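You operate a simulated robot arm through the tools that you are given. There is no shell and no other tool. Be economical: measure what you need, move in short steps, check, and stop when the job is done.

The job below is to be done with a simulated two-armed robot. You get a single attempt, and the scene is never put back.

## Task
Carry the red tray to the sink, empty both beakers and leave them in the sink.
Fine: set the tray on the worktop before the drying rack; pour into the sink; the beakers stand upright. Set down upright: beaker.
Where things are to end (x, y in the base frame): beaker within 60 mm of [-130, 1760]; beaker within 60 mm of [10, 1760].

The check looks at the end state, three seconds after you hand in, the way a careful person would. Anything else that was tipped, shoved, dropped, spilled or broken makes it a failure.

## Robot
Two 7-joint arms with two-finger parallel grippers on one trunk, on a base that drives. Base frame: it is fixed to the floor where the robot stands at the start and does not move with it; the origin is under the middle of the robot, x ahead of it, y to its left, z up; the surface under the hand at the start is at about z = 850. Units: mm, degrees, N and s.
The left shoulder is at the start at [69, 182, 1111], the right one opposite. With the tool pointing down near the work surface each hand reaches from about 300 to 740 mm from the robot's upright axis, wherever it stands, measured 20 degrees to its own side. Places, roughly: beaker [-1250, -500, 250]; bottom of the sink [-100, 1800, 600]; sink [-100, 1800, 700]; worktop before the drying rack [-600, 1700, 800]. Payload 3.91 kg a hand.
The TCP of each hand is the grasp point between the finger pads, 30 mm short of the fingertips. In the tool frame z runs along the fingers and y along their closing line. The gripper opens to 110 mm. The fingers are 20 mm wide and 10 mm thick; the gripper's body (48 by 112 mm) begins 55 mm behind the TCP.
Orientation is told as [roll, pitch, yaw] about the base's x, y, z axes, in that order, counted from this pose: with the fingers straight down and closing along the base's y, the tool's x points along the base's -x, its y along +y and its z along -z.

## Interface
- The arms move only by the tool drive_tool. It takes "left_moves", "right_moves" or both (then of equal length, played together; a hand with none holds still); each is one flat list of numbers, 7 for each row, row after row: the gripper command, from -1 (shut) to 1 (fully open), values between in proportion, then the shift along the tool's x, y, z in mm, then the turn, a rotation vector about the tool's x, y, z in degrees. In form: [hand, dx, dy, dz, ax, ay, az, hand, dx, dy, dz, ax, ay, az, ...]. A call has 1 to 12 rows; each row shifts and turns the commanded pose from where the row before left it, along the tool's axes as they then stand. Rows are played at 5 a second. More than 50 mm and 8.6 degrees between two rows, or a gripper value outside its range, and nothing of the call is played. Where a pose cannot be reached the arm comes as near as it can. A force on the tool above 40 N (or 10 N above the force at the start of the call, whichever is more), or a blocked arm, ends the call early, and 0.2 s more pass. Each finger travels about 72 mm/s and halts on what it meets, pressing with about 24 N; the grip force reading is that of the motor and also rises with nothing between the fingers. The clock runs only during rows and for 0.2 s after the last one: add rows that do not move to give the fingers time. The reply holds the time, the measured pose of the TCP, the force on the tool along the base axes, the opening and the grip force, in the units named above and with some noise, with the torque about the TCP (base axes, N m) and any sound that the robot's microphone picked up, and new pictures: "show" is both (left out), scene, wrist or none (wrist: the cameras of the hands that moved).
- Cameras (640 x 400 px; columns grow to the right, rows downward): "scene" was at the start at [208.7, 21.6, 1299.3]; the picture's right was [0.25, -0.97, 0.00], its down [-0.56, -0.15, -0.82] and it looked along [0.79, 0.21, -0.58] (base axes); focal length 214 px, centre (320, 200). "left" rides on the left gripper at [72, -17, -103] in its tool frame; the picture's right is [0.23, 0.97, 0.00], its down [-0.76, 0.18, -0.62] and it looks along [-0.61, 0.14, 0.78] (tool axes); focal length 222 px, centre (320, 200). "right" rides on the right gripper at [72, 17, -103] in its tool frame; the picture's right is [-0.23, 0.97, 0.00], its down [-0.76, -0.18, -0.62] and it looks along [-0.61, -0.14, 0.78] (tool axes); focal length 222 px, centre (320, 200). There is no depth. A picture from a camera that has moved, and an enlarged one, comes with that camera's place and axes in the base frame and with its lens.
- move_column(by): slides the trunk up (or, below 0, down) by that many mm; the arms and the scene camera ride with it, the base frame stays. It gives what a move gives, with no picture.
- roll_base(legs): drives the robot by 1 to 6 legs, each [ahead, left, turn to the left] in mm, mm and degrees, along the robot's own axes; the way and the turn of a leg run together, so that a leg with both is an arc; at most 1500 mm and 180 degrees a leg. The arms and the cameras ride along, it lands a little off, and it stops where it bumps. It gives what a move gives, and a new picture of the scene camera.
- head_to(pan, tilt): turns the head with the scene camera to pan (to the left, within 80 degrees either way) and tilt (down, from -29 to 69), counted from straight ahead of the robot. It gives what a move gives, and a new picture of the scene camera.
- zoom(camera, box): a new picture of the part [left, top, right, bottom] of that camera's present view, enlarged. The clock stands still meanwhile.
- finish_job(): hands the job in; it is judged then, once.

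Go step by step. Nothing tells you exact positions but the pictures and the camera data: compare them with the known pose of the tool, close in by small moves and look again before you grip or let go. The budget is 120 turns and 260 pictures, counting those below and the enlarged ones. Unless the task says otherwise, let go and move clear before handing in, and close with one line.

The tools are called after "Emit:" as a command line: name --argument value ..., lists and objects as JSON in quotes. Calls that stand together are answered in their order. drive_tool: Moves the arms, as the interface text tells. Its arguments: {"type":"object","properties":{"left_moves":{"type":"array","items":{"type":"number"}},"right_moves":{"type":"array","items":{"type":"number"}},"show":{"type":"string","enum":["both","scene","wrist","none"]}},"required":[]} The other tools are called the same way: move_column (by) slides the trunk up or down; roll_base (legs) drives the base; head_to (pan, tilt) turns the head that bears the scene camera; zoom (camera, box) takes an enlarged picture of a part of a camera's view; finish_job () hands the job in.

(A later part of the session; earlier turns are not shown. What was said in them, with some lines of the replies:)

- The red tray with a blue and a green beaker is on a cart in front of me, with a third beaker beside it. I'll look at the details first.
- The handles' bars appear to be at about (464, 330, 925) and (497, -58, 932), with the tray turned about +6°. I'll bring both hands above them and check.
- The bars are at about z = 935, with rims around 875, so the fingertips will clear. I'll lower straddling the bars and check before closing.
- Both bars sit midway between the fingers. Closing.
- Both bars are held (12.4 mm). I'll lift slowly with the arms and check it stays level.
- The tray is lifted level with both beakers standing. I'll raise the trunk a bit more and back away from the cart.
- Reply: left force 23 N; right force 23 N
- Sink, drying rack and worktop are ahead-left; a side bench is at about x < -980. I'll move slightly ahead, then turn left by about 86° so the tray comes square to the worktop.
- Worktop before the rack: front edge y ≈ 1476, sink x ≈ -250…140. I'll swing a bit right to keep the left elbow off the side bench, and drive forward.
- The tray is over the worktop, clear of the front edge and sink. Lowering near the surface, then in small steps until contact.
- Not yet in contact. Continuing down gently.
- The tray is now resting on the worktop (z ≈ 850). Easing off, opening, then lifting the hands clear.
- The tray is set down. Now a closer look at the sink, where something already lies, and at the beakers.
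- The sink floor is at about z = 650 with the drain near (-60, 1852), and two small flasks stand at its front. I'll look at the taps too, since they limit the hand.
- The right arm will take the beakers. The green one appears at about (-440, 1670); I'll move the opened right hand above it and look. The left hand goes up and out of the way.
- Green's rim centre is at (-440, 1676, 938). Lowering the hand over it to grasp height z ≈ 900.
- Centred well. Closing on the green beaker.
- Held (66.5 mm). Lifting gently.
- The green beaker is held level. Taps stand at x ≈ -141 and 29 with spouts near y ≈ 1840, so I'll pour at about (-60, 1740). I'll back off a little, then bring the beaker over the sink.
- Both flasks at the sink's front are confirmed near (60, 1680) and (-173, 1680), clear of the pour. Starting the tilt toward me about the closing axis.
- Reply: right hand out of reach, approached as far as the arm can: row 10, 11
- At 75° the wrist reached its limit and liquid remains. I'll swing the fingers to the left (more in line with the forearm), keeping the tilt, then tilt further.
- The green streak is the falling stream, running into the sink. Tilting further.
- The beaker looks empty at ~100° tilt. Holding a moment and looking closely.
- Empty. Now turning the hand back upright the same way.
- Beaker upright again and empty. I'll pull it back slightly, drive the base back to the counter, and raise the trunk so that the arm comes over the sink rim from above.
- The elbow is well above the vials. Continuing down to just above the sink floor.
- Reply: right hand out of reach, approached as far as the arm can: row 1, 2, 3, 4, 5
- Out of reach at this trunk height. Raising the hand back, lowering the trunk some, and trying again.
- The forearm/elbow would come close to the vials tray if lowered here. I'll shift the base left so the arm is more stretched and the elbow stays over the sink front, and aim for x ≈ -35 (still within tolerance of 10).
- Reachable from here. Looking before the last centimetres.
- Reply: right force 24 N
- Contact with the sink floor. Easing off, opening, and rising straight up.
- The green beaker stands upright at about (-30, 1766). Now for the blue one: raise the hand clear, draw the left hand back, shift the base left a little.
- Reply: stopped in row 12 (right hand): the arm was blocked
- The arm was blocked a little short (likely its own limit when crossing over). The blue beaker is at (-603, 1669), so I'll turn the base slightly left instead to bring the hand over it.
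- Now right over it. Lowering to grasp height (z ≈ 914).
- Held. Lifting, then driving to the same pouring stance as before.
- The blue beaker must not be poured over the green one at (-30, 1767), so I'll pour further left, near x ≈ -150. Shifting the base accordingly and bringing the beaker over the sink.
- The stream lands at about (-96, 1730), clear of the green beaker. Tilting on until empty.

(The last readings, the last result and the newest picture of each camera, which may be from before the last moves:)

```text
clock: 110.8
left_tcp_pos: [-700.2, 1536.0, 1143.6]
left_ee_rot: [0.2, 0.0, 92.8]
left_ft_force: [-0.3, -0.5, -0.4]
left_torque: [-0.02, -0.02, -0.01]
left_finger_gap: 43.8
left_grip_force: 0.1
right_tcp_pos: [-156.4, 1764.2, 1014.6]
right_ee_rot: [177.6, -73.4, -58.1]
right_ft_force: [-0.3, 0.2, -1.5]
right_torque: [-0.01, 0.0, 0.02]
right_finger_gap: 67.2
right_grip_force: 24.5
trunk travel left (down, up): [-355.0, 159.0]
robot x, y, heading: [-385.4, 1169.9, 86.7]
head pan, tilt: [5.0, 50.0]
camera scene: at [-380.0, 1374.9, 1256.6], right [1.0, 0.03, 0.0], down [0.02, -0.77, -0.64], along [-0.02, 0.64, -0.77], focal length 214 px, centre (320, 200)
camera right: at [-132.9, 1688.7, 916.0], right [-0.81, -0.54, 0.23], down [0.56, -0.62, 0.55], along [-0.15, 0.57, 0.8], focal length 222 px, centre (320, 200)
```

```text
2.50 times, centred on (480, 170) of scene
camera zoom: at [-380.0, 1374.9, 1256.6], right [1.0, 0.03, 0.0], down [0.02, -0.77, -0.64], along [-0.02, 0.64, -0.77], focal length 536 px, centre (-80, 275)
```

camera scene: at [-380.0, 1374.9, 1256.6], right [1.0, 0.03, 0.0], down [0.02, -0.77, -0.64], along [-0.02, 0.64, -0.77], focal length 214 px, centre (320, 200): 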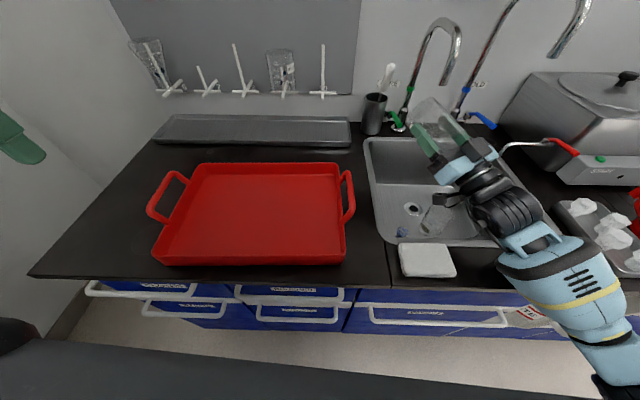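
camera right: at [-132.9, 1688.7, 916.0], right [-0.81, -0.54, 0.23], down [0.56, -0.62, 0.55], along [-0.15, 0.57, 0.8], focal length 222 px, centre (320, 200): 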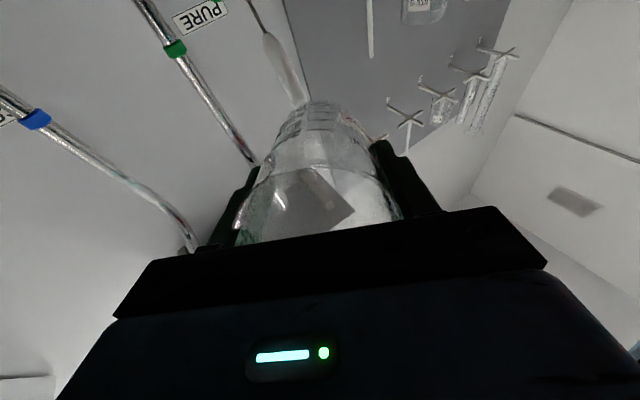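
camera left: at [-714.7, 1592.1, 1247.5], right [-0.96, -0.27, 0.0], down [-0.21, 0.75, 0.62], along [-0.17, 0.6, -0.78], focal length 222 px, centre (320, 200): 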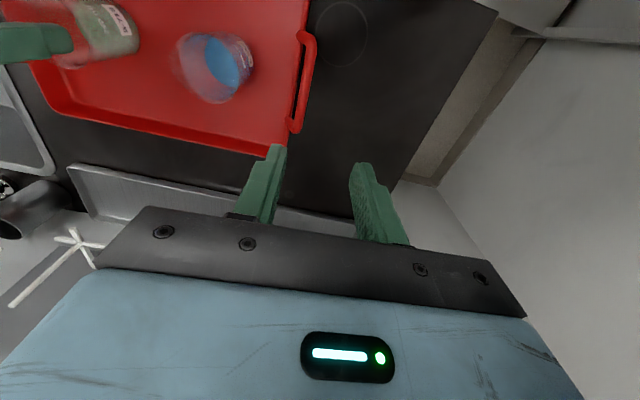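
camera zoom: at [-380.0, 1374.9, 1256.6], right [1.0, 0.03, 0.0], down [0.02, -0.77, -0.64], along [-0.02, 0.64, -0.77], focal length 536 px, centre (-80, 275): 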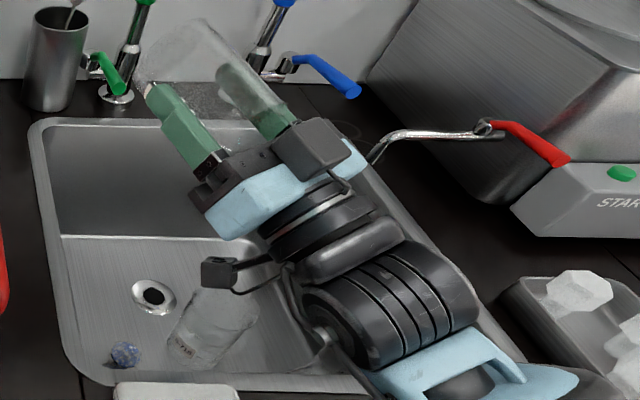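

Blue beaker is empty; the green one stayed empty too. Turning upright again.

Emit:
drive_tool --right_moves '[-1, 0, 0, 0, 0, 8, 0, -1, 0, 0, 0, 0, 8, 0, -1, 0, 0, 0, 0, 8, 0, -1, 0, 0, 0, 0, 8, 0, -1, 0, 0, 0, 0, 8, 0, -1, 0, 0, 0, 0, 8, 0, -1, 0, 0, 0, 0, 8, 0, -1, 0, 0, 0, 0, 8, 0, -1, 0, 0, 0, 0, 8, 0, -1, 0, 0, 0, 0, 8, 0, -1, 0, 0, 0, 0, 8, 0, -1, 0, 0, 0, 0, 8, 0]' --show "none"

Emit:
drive_tool --right_moves '[-1, 0, 0, 0, 0, 8, 0, -1, 0, 0, 0, 0, 3, 0, -1, 0, 0, 0, 0, 0, 7, -1, 0, 0, 0, 0, 0, 7, -1, 0, 0, 0, 0, 0, 7, -1, 0, 0, 0, 0, 0, 6, -1, 0, 0, 0, 0, 0, 0]'

```text
clock: 113.4
left_tcp_pos: [-699.3, 1537.2, 1144.1]
left_ee_rot: [0.0, 0.1, 92.8]
left_ft_force: [-0.2, 0.2, 0.2]
left_torque: [0.03, 0.01, 0.03]
left_finger_gap: 44.2
left_grip_force: 0.0
right_tcp_pos: [-156.4, 1765.4, 1014.4]
right_ee_rot: [0.7, -10.5, 119.5]
right_ft_force: [0.7, 0.4, -1.4]
right_torque: [-0.02, -0.01, -0.03]
right_finger_gap: 67.4
right_grip_force: 24.1
trunk travel left (down, up): [-355.0, 159.0]
robot x, y, heading: [-384.6, 1168.6, 86.8]
head pan, tilt: [5.0, 50.0]
```

```text
clock: 115.0
left_tcp_pos: [-699.5, 1537.3, 1144.9]
left_ee_rot: [0.0, 0.1, 92.7]
left_ft_force: [0.1, 0.2, 0.1]
left_torque: [0.01, 0.0, 0.02]
left_finger_gap: 44.3
left_grip_force: 0.1
right_tcp_pos: [-155.3, 1765.6, 1014.6]
right_ee_rot: [0.5, 0.7, 92.5]
right_ft_force: [0.4, -1.2, -1.5]
right_torque: [0.0, -0.03, 0.0]
right_finger_gap: 67.4
right_grip_force: 23.9
trunk travel left (down, up): [-355.0, 159.0]
robot x, y, heading: [-382.9, 1169.1, 86.8]
head pan, tilt: [5.0, 50.0]
camera scene: at [-380.0, 1374.9, 1256.6], right [1.0, 0.03, 0.0], down [0.02, -0.77, -0.64], along [-0.02, 0.64, -0.77], focal length 214 px, centre (320, 200)
camera right: at [-168.8, 1694.1, 1119.4], right [-0.98, 0.18, 0.01], down [0.15, 0.78, 0.61], along [0.11, 0.6, -0.79], focal length 222 px, centre (320, 200)
```

scene: 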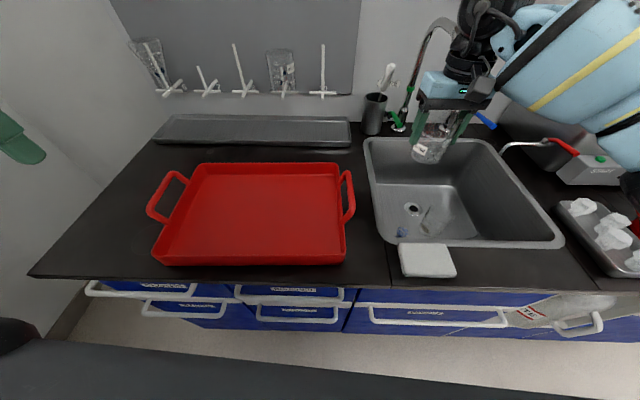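
right: 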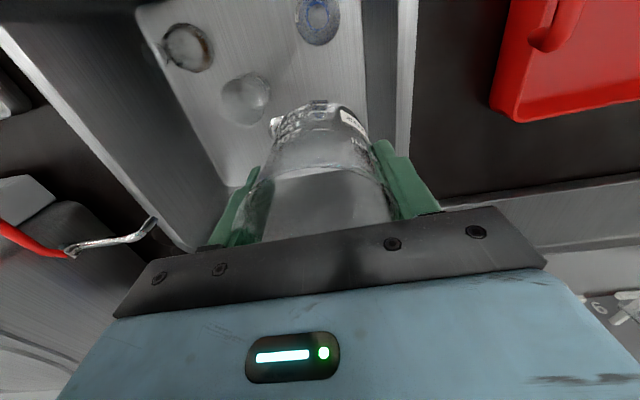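

Upright again. I'll place it at about (-140, 1783): raise the trunk a little for elbow clearance and lower the arm into the sink.

Emit:
move_column --by 50

Emit:
drive_tool --right_moves '[-1, -4, -5, 39, 0, 0, 0, -1, -4, -5, 39, 0, 0, 0, -1, -4, -5, 39, 0, 0, 0, -1, -4, 0, 39, 0, 0, 0, -1, -2, 0, 39, 0, 0, 0, -1, 0, 0, 39, 0, 0, 0, -1, 0, 0, 35, 0, 0, 0, -1, 0, 0, 0, 0, 0, 0]'

```text
clock: 115.9
left_tcp_pos: [-699.1, 1536.5, 1193.1]
left_ee_rot: [0.1, 0.1, 92.7]
left_ft_force: [0.3, -0.4, -0.6]
left_torque: [0.0, 0.01, 0.02]
left_finger_gap: 43.9
left_grip_force: 0.1
right_tcp_pos: [-154.8, 1766.7, 1063.3]
right_ee_rot: [0.5, 0.6, 92.6]
right_ft_force: [0.4, 0.4, -0.3]
right_torque: [-0.02, -0.03, -0.01]
right_finger_gap: 67.5
right_grip_force: 23.8
trunk travel left (down, up): [-405.0, 109.0]
robot x, y, heading: [-384.9, 1169.3, 86.3]
head pan, tilt: [5.0, 50.0]
```

```text
clock: 117.7
left_tcp_pos: [-700.1, 1536.0, 1194.4]
left_ee_rot: [0.0, 0.1, 92.7]
left_ft_force: [0.1, 0.7, -0.5]
left_torque: [-0.02, -0.02, 0.01]
left_finger_gap: 43.6
left_grip_force: 0.0
right_tcp_pos: [-146.4, 1785.1, 794.3]
right_ee_rot: [0.5, 0.6, 92.7]
right_ft_force: [-0.4, -0.4, -1.2]
right_torque: [-0.01, -0.04, -0.02]
right_finger_gap: 67.2
right_grip_force: 23.7
trunk travel left (down, up): [-405.0, 109.0]
robot x, y, heading: [-383.2, 1169.0, 86.5]
head pan, tilt: [5.0, 50.0]
camera scene: at [-381.1, 1356.2, 1311.6], right [1.0, 0.03, 0.0], down [0.02, -0.77, -0.64], along [-0.02, 0.64, -0.77], focal length 214 px, centre (320, 200)
camera right: at [-159.0, 1712.6, 899.2], right [-0.98, 0.18, 0.01], down [0.15, 0.78, 0.61], along [0.11, 0.61, -0.79], focal length 222 px, centre (320, 200)
```

scene: 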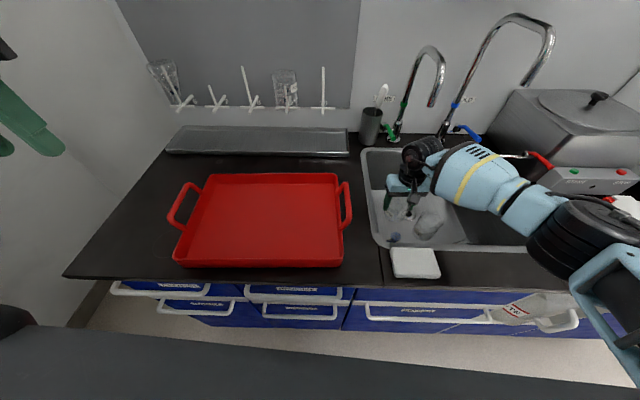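
right: 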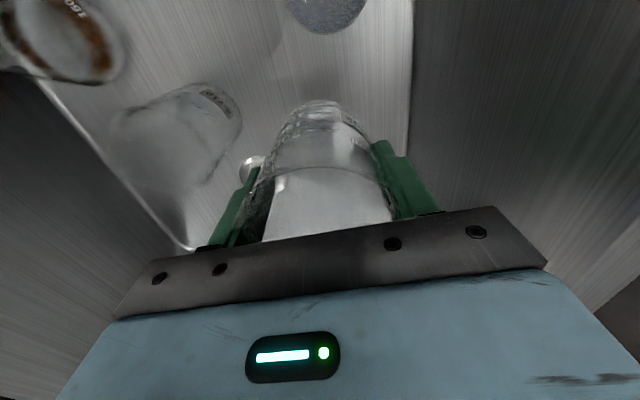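

Emit:
drive_tool --right_moves '[-1, 0, 0, 25, 0, 0, 0, -1, 0, 0, 25, 0, 0, 0, -1, 0, 0, 15, 0, 0, 0, -1, 0, 0, 7, 0, 0, 0, -1, 0, 0, 0, 0, 0, 0]'

Emit:
zoom --camera "scene" --box '[340, 110, 640, 300]'

```text
clock: 118.9
left_tcp_pos: [-700.1, 1537.2, 1194.6]
left_ee_rot: [0.1, 0.1, 92.6]
left_ft_force: [-0.3, -0.1, 0.0]
left_torque: [-0.01, -0.01, -0.03]
left_finger_gap: 44.1
left_grip_force: 0.1
right_tcp_pos: [-144.9, 1780.7, 723.5]
right_ee_rot: [0.4, 0.5, 92.5]
right_ft_force: [-0.1, -0.2, -0.6]
right_torque: [-0.02, 0.03, 0.05]
right_finger_gap: 67.0
right_grip_force: 24.4
trunk travel left (down, up): [-405.0, 109.0]
robot x, y, heading: [-386.3, 1164.4, 86.7]
head pan, tilt: [5.0, 50.0]
camera scene: at [-381.1, 1356.4, 1311.5], right [1.0, 0.03, 0.0], down [0.02, -0.77, -0.64], along [-0.02, 0.64, -0.77], focal length 214 px, centre (320, 200)
camera right: at [-157.9, 1709.4, 827.9], right [-0.98, 0.18, 0.01], down [0.15, 0.78, 0.61], along [0.11, 0.6, -0.79], focal length 222 px, centre (320, 200)
```

scene: 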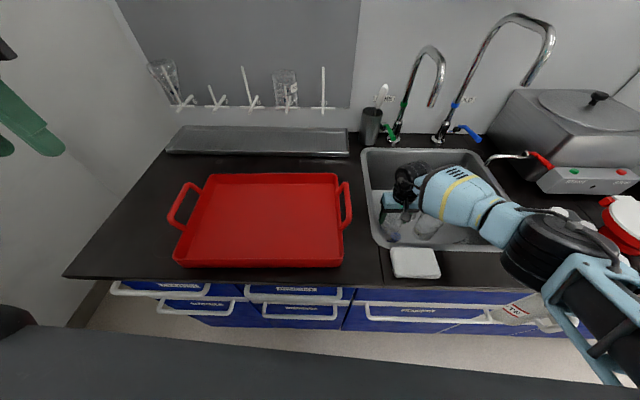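
right: 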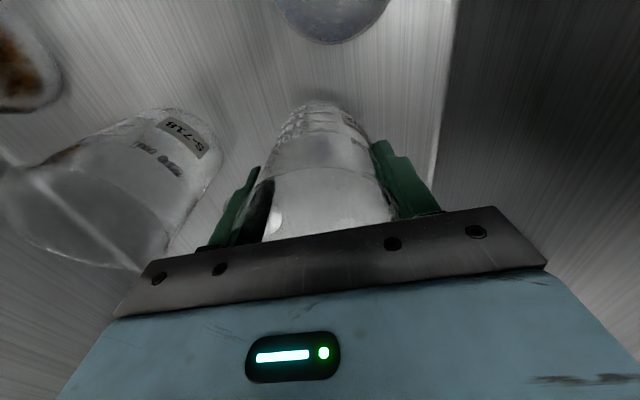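

```text
2.11 times, centred on (490, 205) of scene
camera zoom: at [-381.1, 1356.4, 1311.5], right [1.0, 0.03, 0.0], down [0.02, -0.77, -0.64], along [-0.02, 0.64, -0.77], focal length 452 px, centre (-38, 190)
```

zoom: 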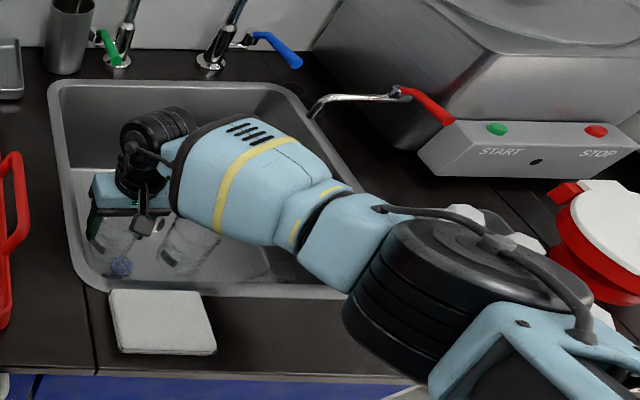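

Just above the floor; last steps down.

Emit:
drive_tool --right_moves '[-1, 0, 0, 3, 0, 0, 0, -1, 0, 0, 2.5, 0, 0, 0, -1, 0, 0, 2, 0, 0, 0, -1, 0, 0, 0, 0, 0, 0]' --show "none"

Emit:
drive_tool --right_moves '[-1, 0, 0, 2, 0, 0, 0, -1, 0, 0, 1.5, 0, 0, 0, -1, 0, 0, 0, 0, 0, 0]' --show "none"

```text
clock: 119.9
left_tcp_pos: [-699.5, 1537.4, 1193.4]
left_ee_rot: [0.1, 0.1, 92.6]
left_ft_force: [-0.1, 0.4, 0.5]
left_torque: [0.01, 0.01, 0.01]
left_finger_gap: 43.8
left_grip_force: 0.1
right_tcp_pos: [-144.8, 1780.7, 714.9]
right_ee_rot: [0.4, 0.6, 92.7]
right_ft_force: [0.3, 0.7, -0.6]
right_torque: [-0.03, -0.02, 0.01]
right_finger_gap: 67.2
right_grip_force: 24.0
trunk travel left (down, up): [-405.0, 109.0]
robot x, y, heading: [-385.7, 1167.5, 86.6]
head pan, tilt: [5.0, 50.0]
```

```text
clock: 120.7
left_tcp_pos: [-698.5, 1536.4, 1195.1]
left_ee_rot: [0.2, 0.2, 92.8]
left_ft_force: [0.0, -0.4, -0.1]
left_torque: [0.01, -0.01, 0.03]
left_finger_gap: 43.7
left_grip_force: 0.0
right_tcp_pos: [-143.7, 1780.6, 711.5]
right_ee_rot: [0.4, 0.6, 92.6]
right_ft_force: [-0.1, -0.8, -1.2]
right_torque: [-0.02, 0.0, 0.04]
right_finger_gap: 67.2
right_grip_force: 24.0
trunk travel left (down, up): [-405.0, 109.0]
robot x, y, heading: [-384.0, 1169.5, 86.5]
head pan, tilt: [5.0, 50.0]
```

Emit:
drive_tool --right_moves '[-1, 0, 0, 1.5, 0, 0, 0, -1, 0, 0, 1.5, 0, 0, 0, -1, 0, 0, 0, 0, 0, 0]' --show "none"

```text
clock: 121.5
left_tcp_pos: [-699.2, 1536.3, 1194.3]
left_ee_rot: [0.1, 0.0, 92.7]
left_ft_force: [-0.4, 0.2, 0.6]
left_torque: [-0.02, 0.01, 0.02]
left_finger_gap: 43.9
left_grip_force: 0.1
right_tcp_pos: [-144.6, 1781.7, 710.0]
right_ee_rot: [0.4, 0.6, 92.6]
right_ft_force: [1.4, -2.6, 8.1]
right_torque: [-0.05, -0.28, -0.07]
right_finger_gap: 66.8
right_grip_force: 24.3
trunk travel left (down, up): [-405.0, 109.0]
robot x, y, heading: [-386.3, 1170.8, 86.7]
head pan, tilt: [5.0, 50.0]
```

Contact. Opening moderately and rising straight up.

Emit:
drive_tool --right_moves '[-1, 0, 0, -0.5, 0, 0, 0, 0.3, 0, 0, 0, 0, 0, 0, 0.45, 0, 0, 0, 0, 0, 0, 0.65, 0, 0, 0, 0, 0, 0, 0.65, 0, 0, 0, 0, 0, 0, 0.65, 0, 0, -8, 0, 0, 0, 0.65, 0, 0, -20, 0, 0, 0, 0.65, 0, 0, -35, 0, 0, 0, 0.65, 0, 0, -45, 0, 0, 0, 0.65, 0, 0, -45, 0, 0, 0, 0.65, 0, 0, -45, 0, 0, 0, 0.65, 0, 0, 0, 0, 0, 0]'

```text
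clock: 124.1
left_tcp_pos: [-699.1, 1537.3, 1194.0]
left_ee_rot: [0.1, 0.1, 92.7]
left_ft_force: [0.0, -0.7, -0.1]
left_torque: [0.0, 0.01, 0.0]
left_finger_gap: 44.1
left_grip_force: 0.1
right_tcp_pos: [-142.1, 1784.3, 908.4]
right_ee_rot: [0.4, 0.6, 92.6]
right_ft_force: [0.3, -0.4, -0.1]
right_torque: [-0.01, 0.03, 0.02]
right_finger_gap: 90.9
right_grip_force: 0.0
trunk travel left (down, up): [-405.0, 109.0]
robot x, y, heading: [-383.5, 1167.3, 86.6]
head pan, tilt: [5.0, 50.0]
camera scene: at [-381.0, 1356.6, 1311.5], right [1.0, 0.03, 0.0], down [0.02, -0.77, -0.64], along [-0.02, 0.64, -0.77], focal length 214 px, centre (320, 200)
camera right: at [-155.2, 1711.9, 1013.7], right [-0.98, 0.18, 0.01], down [0.15, 0.78, 0.61], along [0.11, 0.6, -0.79], focal length 222 px, centre (320, 200)
```

scene: 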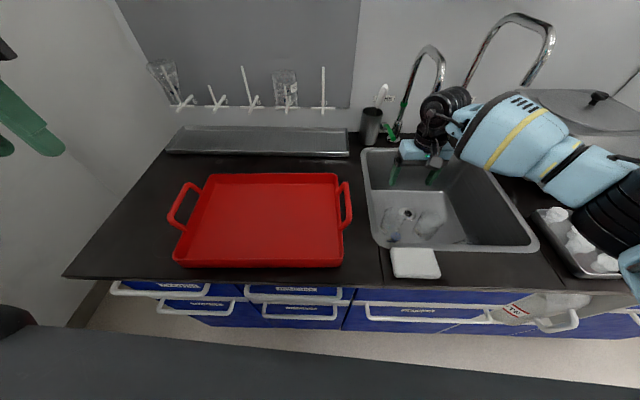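
right: 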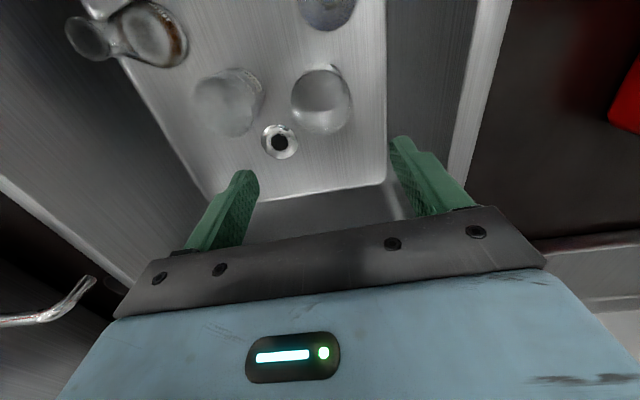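

Both beakers stand upright and empty, at about (-33, 1762) and (-145, 1781). I'll raise the hand clear and take a last look.

Emit:
drive_tool --right_moves '[0.65, 0, 0, -40, 0, 0, 0, 0.65, 10, 0, -40, 0, 0, 0, 0.65, 20, 0, -40, 0, 0, 0, 0.65, 40, 0, -20, 0, 0, 0, 0.65, 40, 0, 0, 0, 0, 0, 0.65, 0, 0, 0, 0, 0, 0]' --show "wrist"

Emit:
zoom --camera "scene" --box '[340, 120, 580, 290]'

Emit:
zoom --camera "right" --box '[120, 0, 440, 200]'

```text
clock: 125.5
left_tcp_pos: [-699.9, 1537.2, 1194.0]
left_ee_rot: [0.1, 0.1, 92.7]
left_ft_force: [0.1, -0.4, -0.7]
left_torque: [0.0, -0.02, -0.01]
left_finger_gap: 44.0
left_grip_force: 0.0
right_tcp_pos: [-137.2, 1675.1, 1048.8]
right_ee_rot: [0.4, 0.6, 92.6]
right_ft_force: [-0.5, -0.2, 0.0]
right_torque: [0.02, 0.01, -0.01]
right_finger_gap: 90.9
right_grip_force: 0.1
trunk travel left (down, up): [-405.0, 109.0]
robot x, y, heading: [-384.2, 1168.3, 86.7]
head pan, tilt: [5.0, 50.0]
camera right: at [-149.7, 1602.6, 1153.9], right [-0.98, 0.18, 0.01], down [0.15, 0.78, 0.61], along [0.11, 0.6, -0.79], focal length 222 px, centre (320, 200)
```

right: 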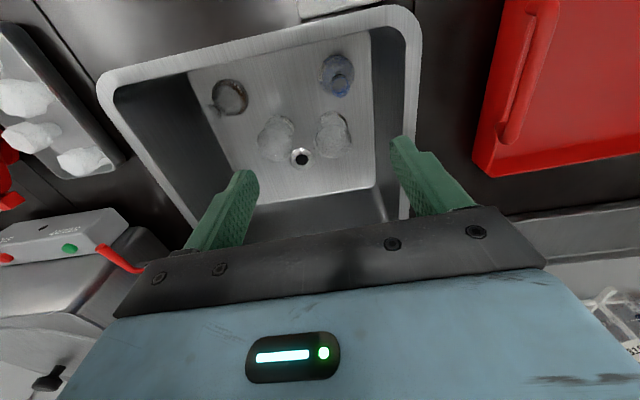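

```text
2.35 times, centred on (460, 205) of scene
camera zoom: at [-381.5, 1356.8, 1311.5], right [1.0, 0.03, 0.0], down [0.02, -0.77, -0.64], along [-0.02, 0.64, -0.77], focal length 505 px, centre (-9, 188)
```

zoom: 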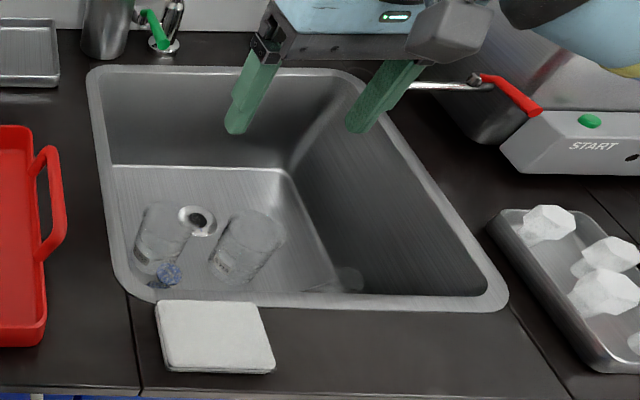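

```text
2.00 times, centred on (280, 100) of right
camera zoom: at [-149.7, 1602.6, 1153.9], right [-0.98, 0.18, 0.01], down [0.15, 0.78, 0.61], along [0.11, 0.6, -0.79], focal length 444 px, centre (400, 400)
```

zoom: 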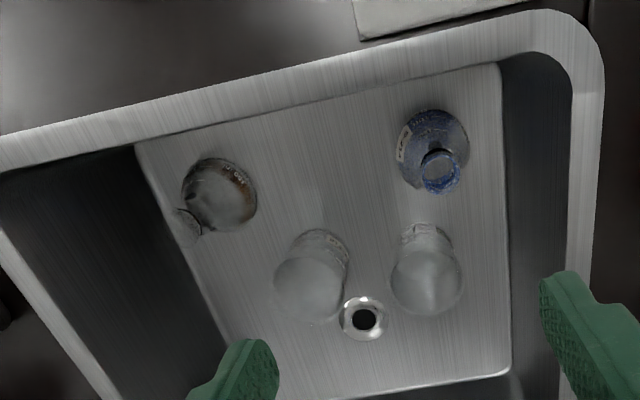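

Both beakers stand upright and empty in the sink, both flasks there are undisturbed, and the tray rests before the drying rack. Handing in.

Emit:
finish_job

```text
The job is handed in.
```

The job is handed in. The red tray is on the worktop before the drying rack, and both beakers were emptied into the sink and stand upright there at about (-33, 1762) and (-145, 1781). By my readings these are about 43 mm and 26 mm from their targets.
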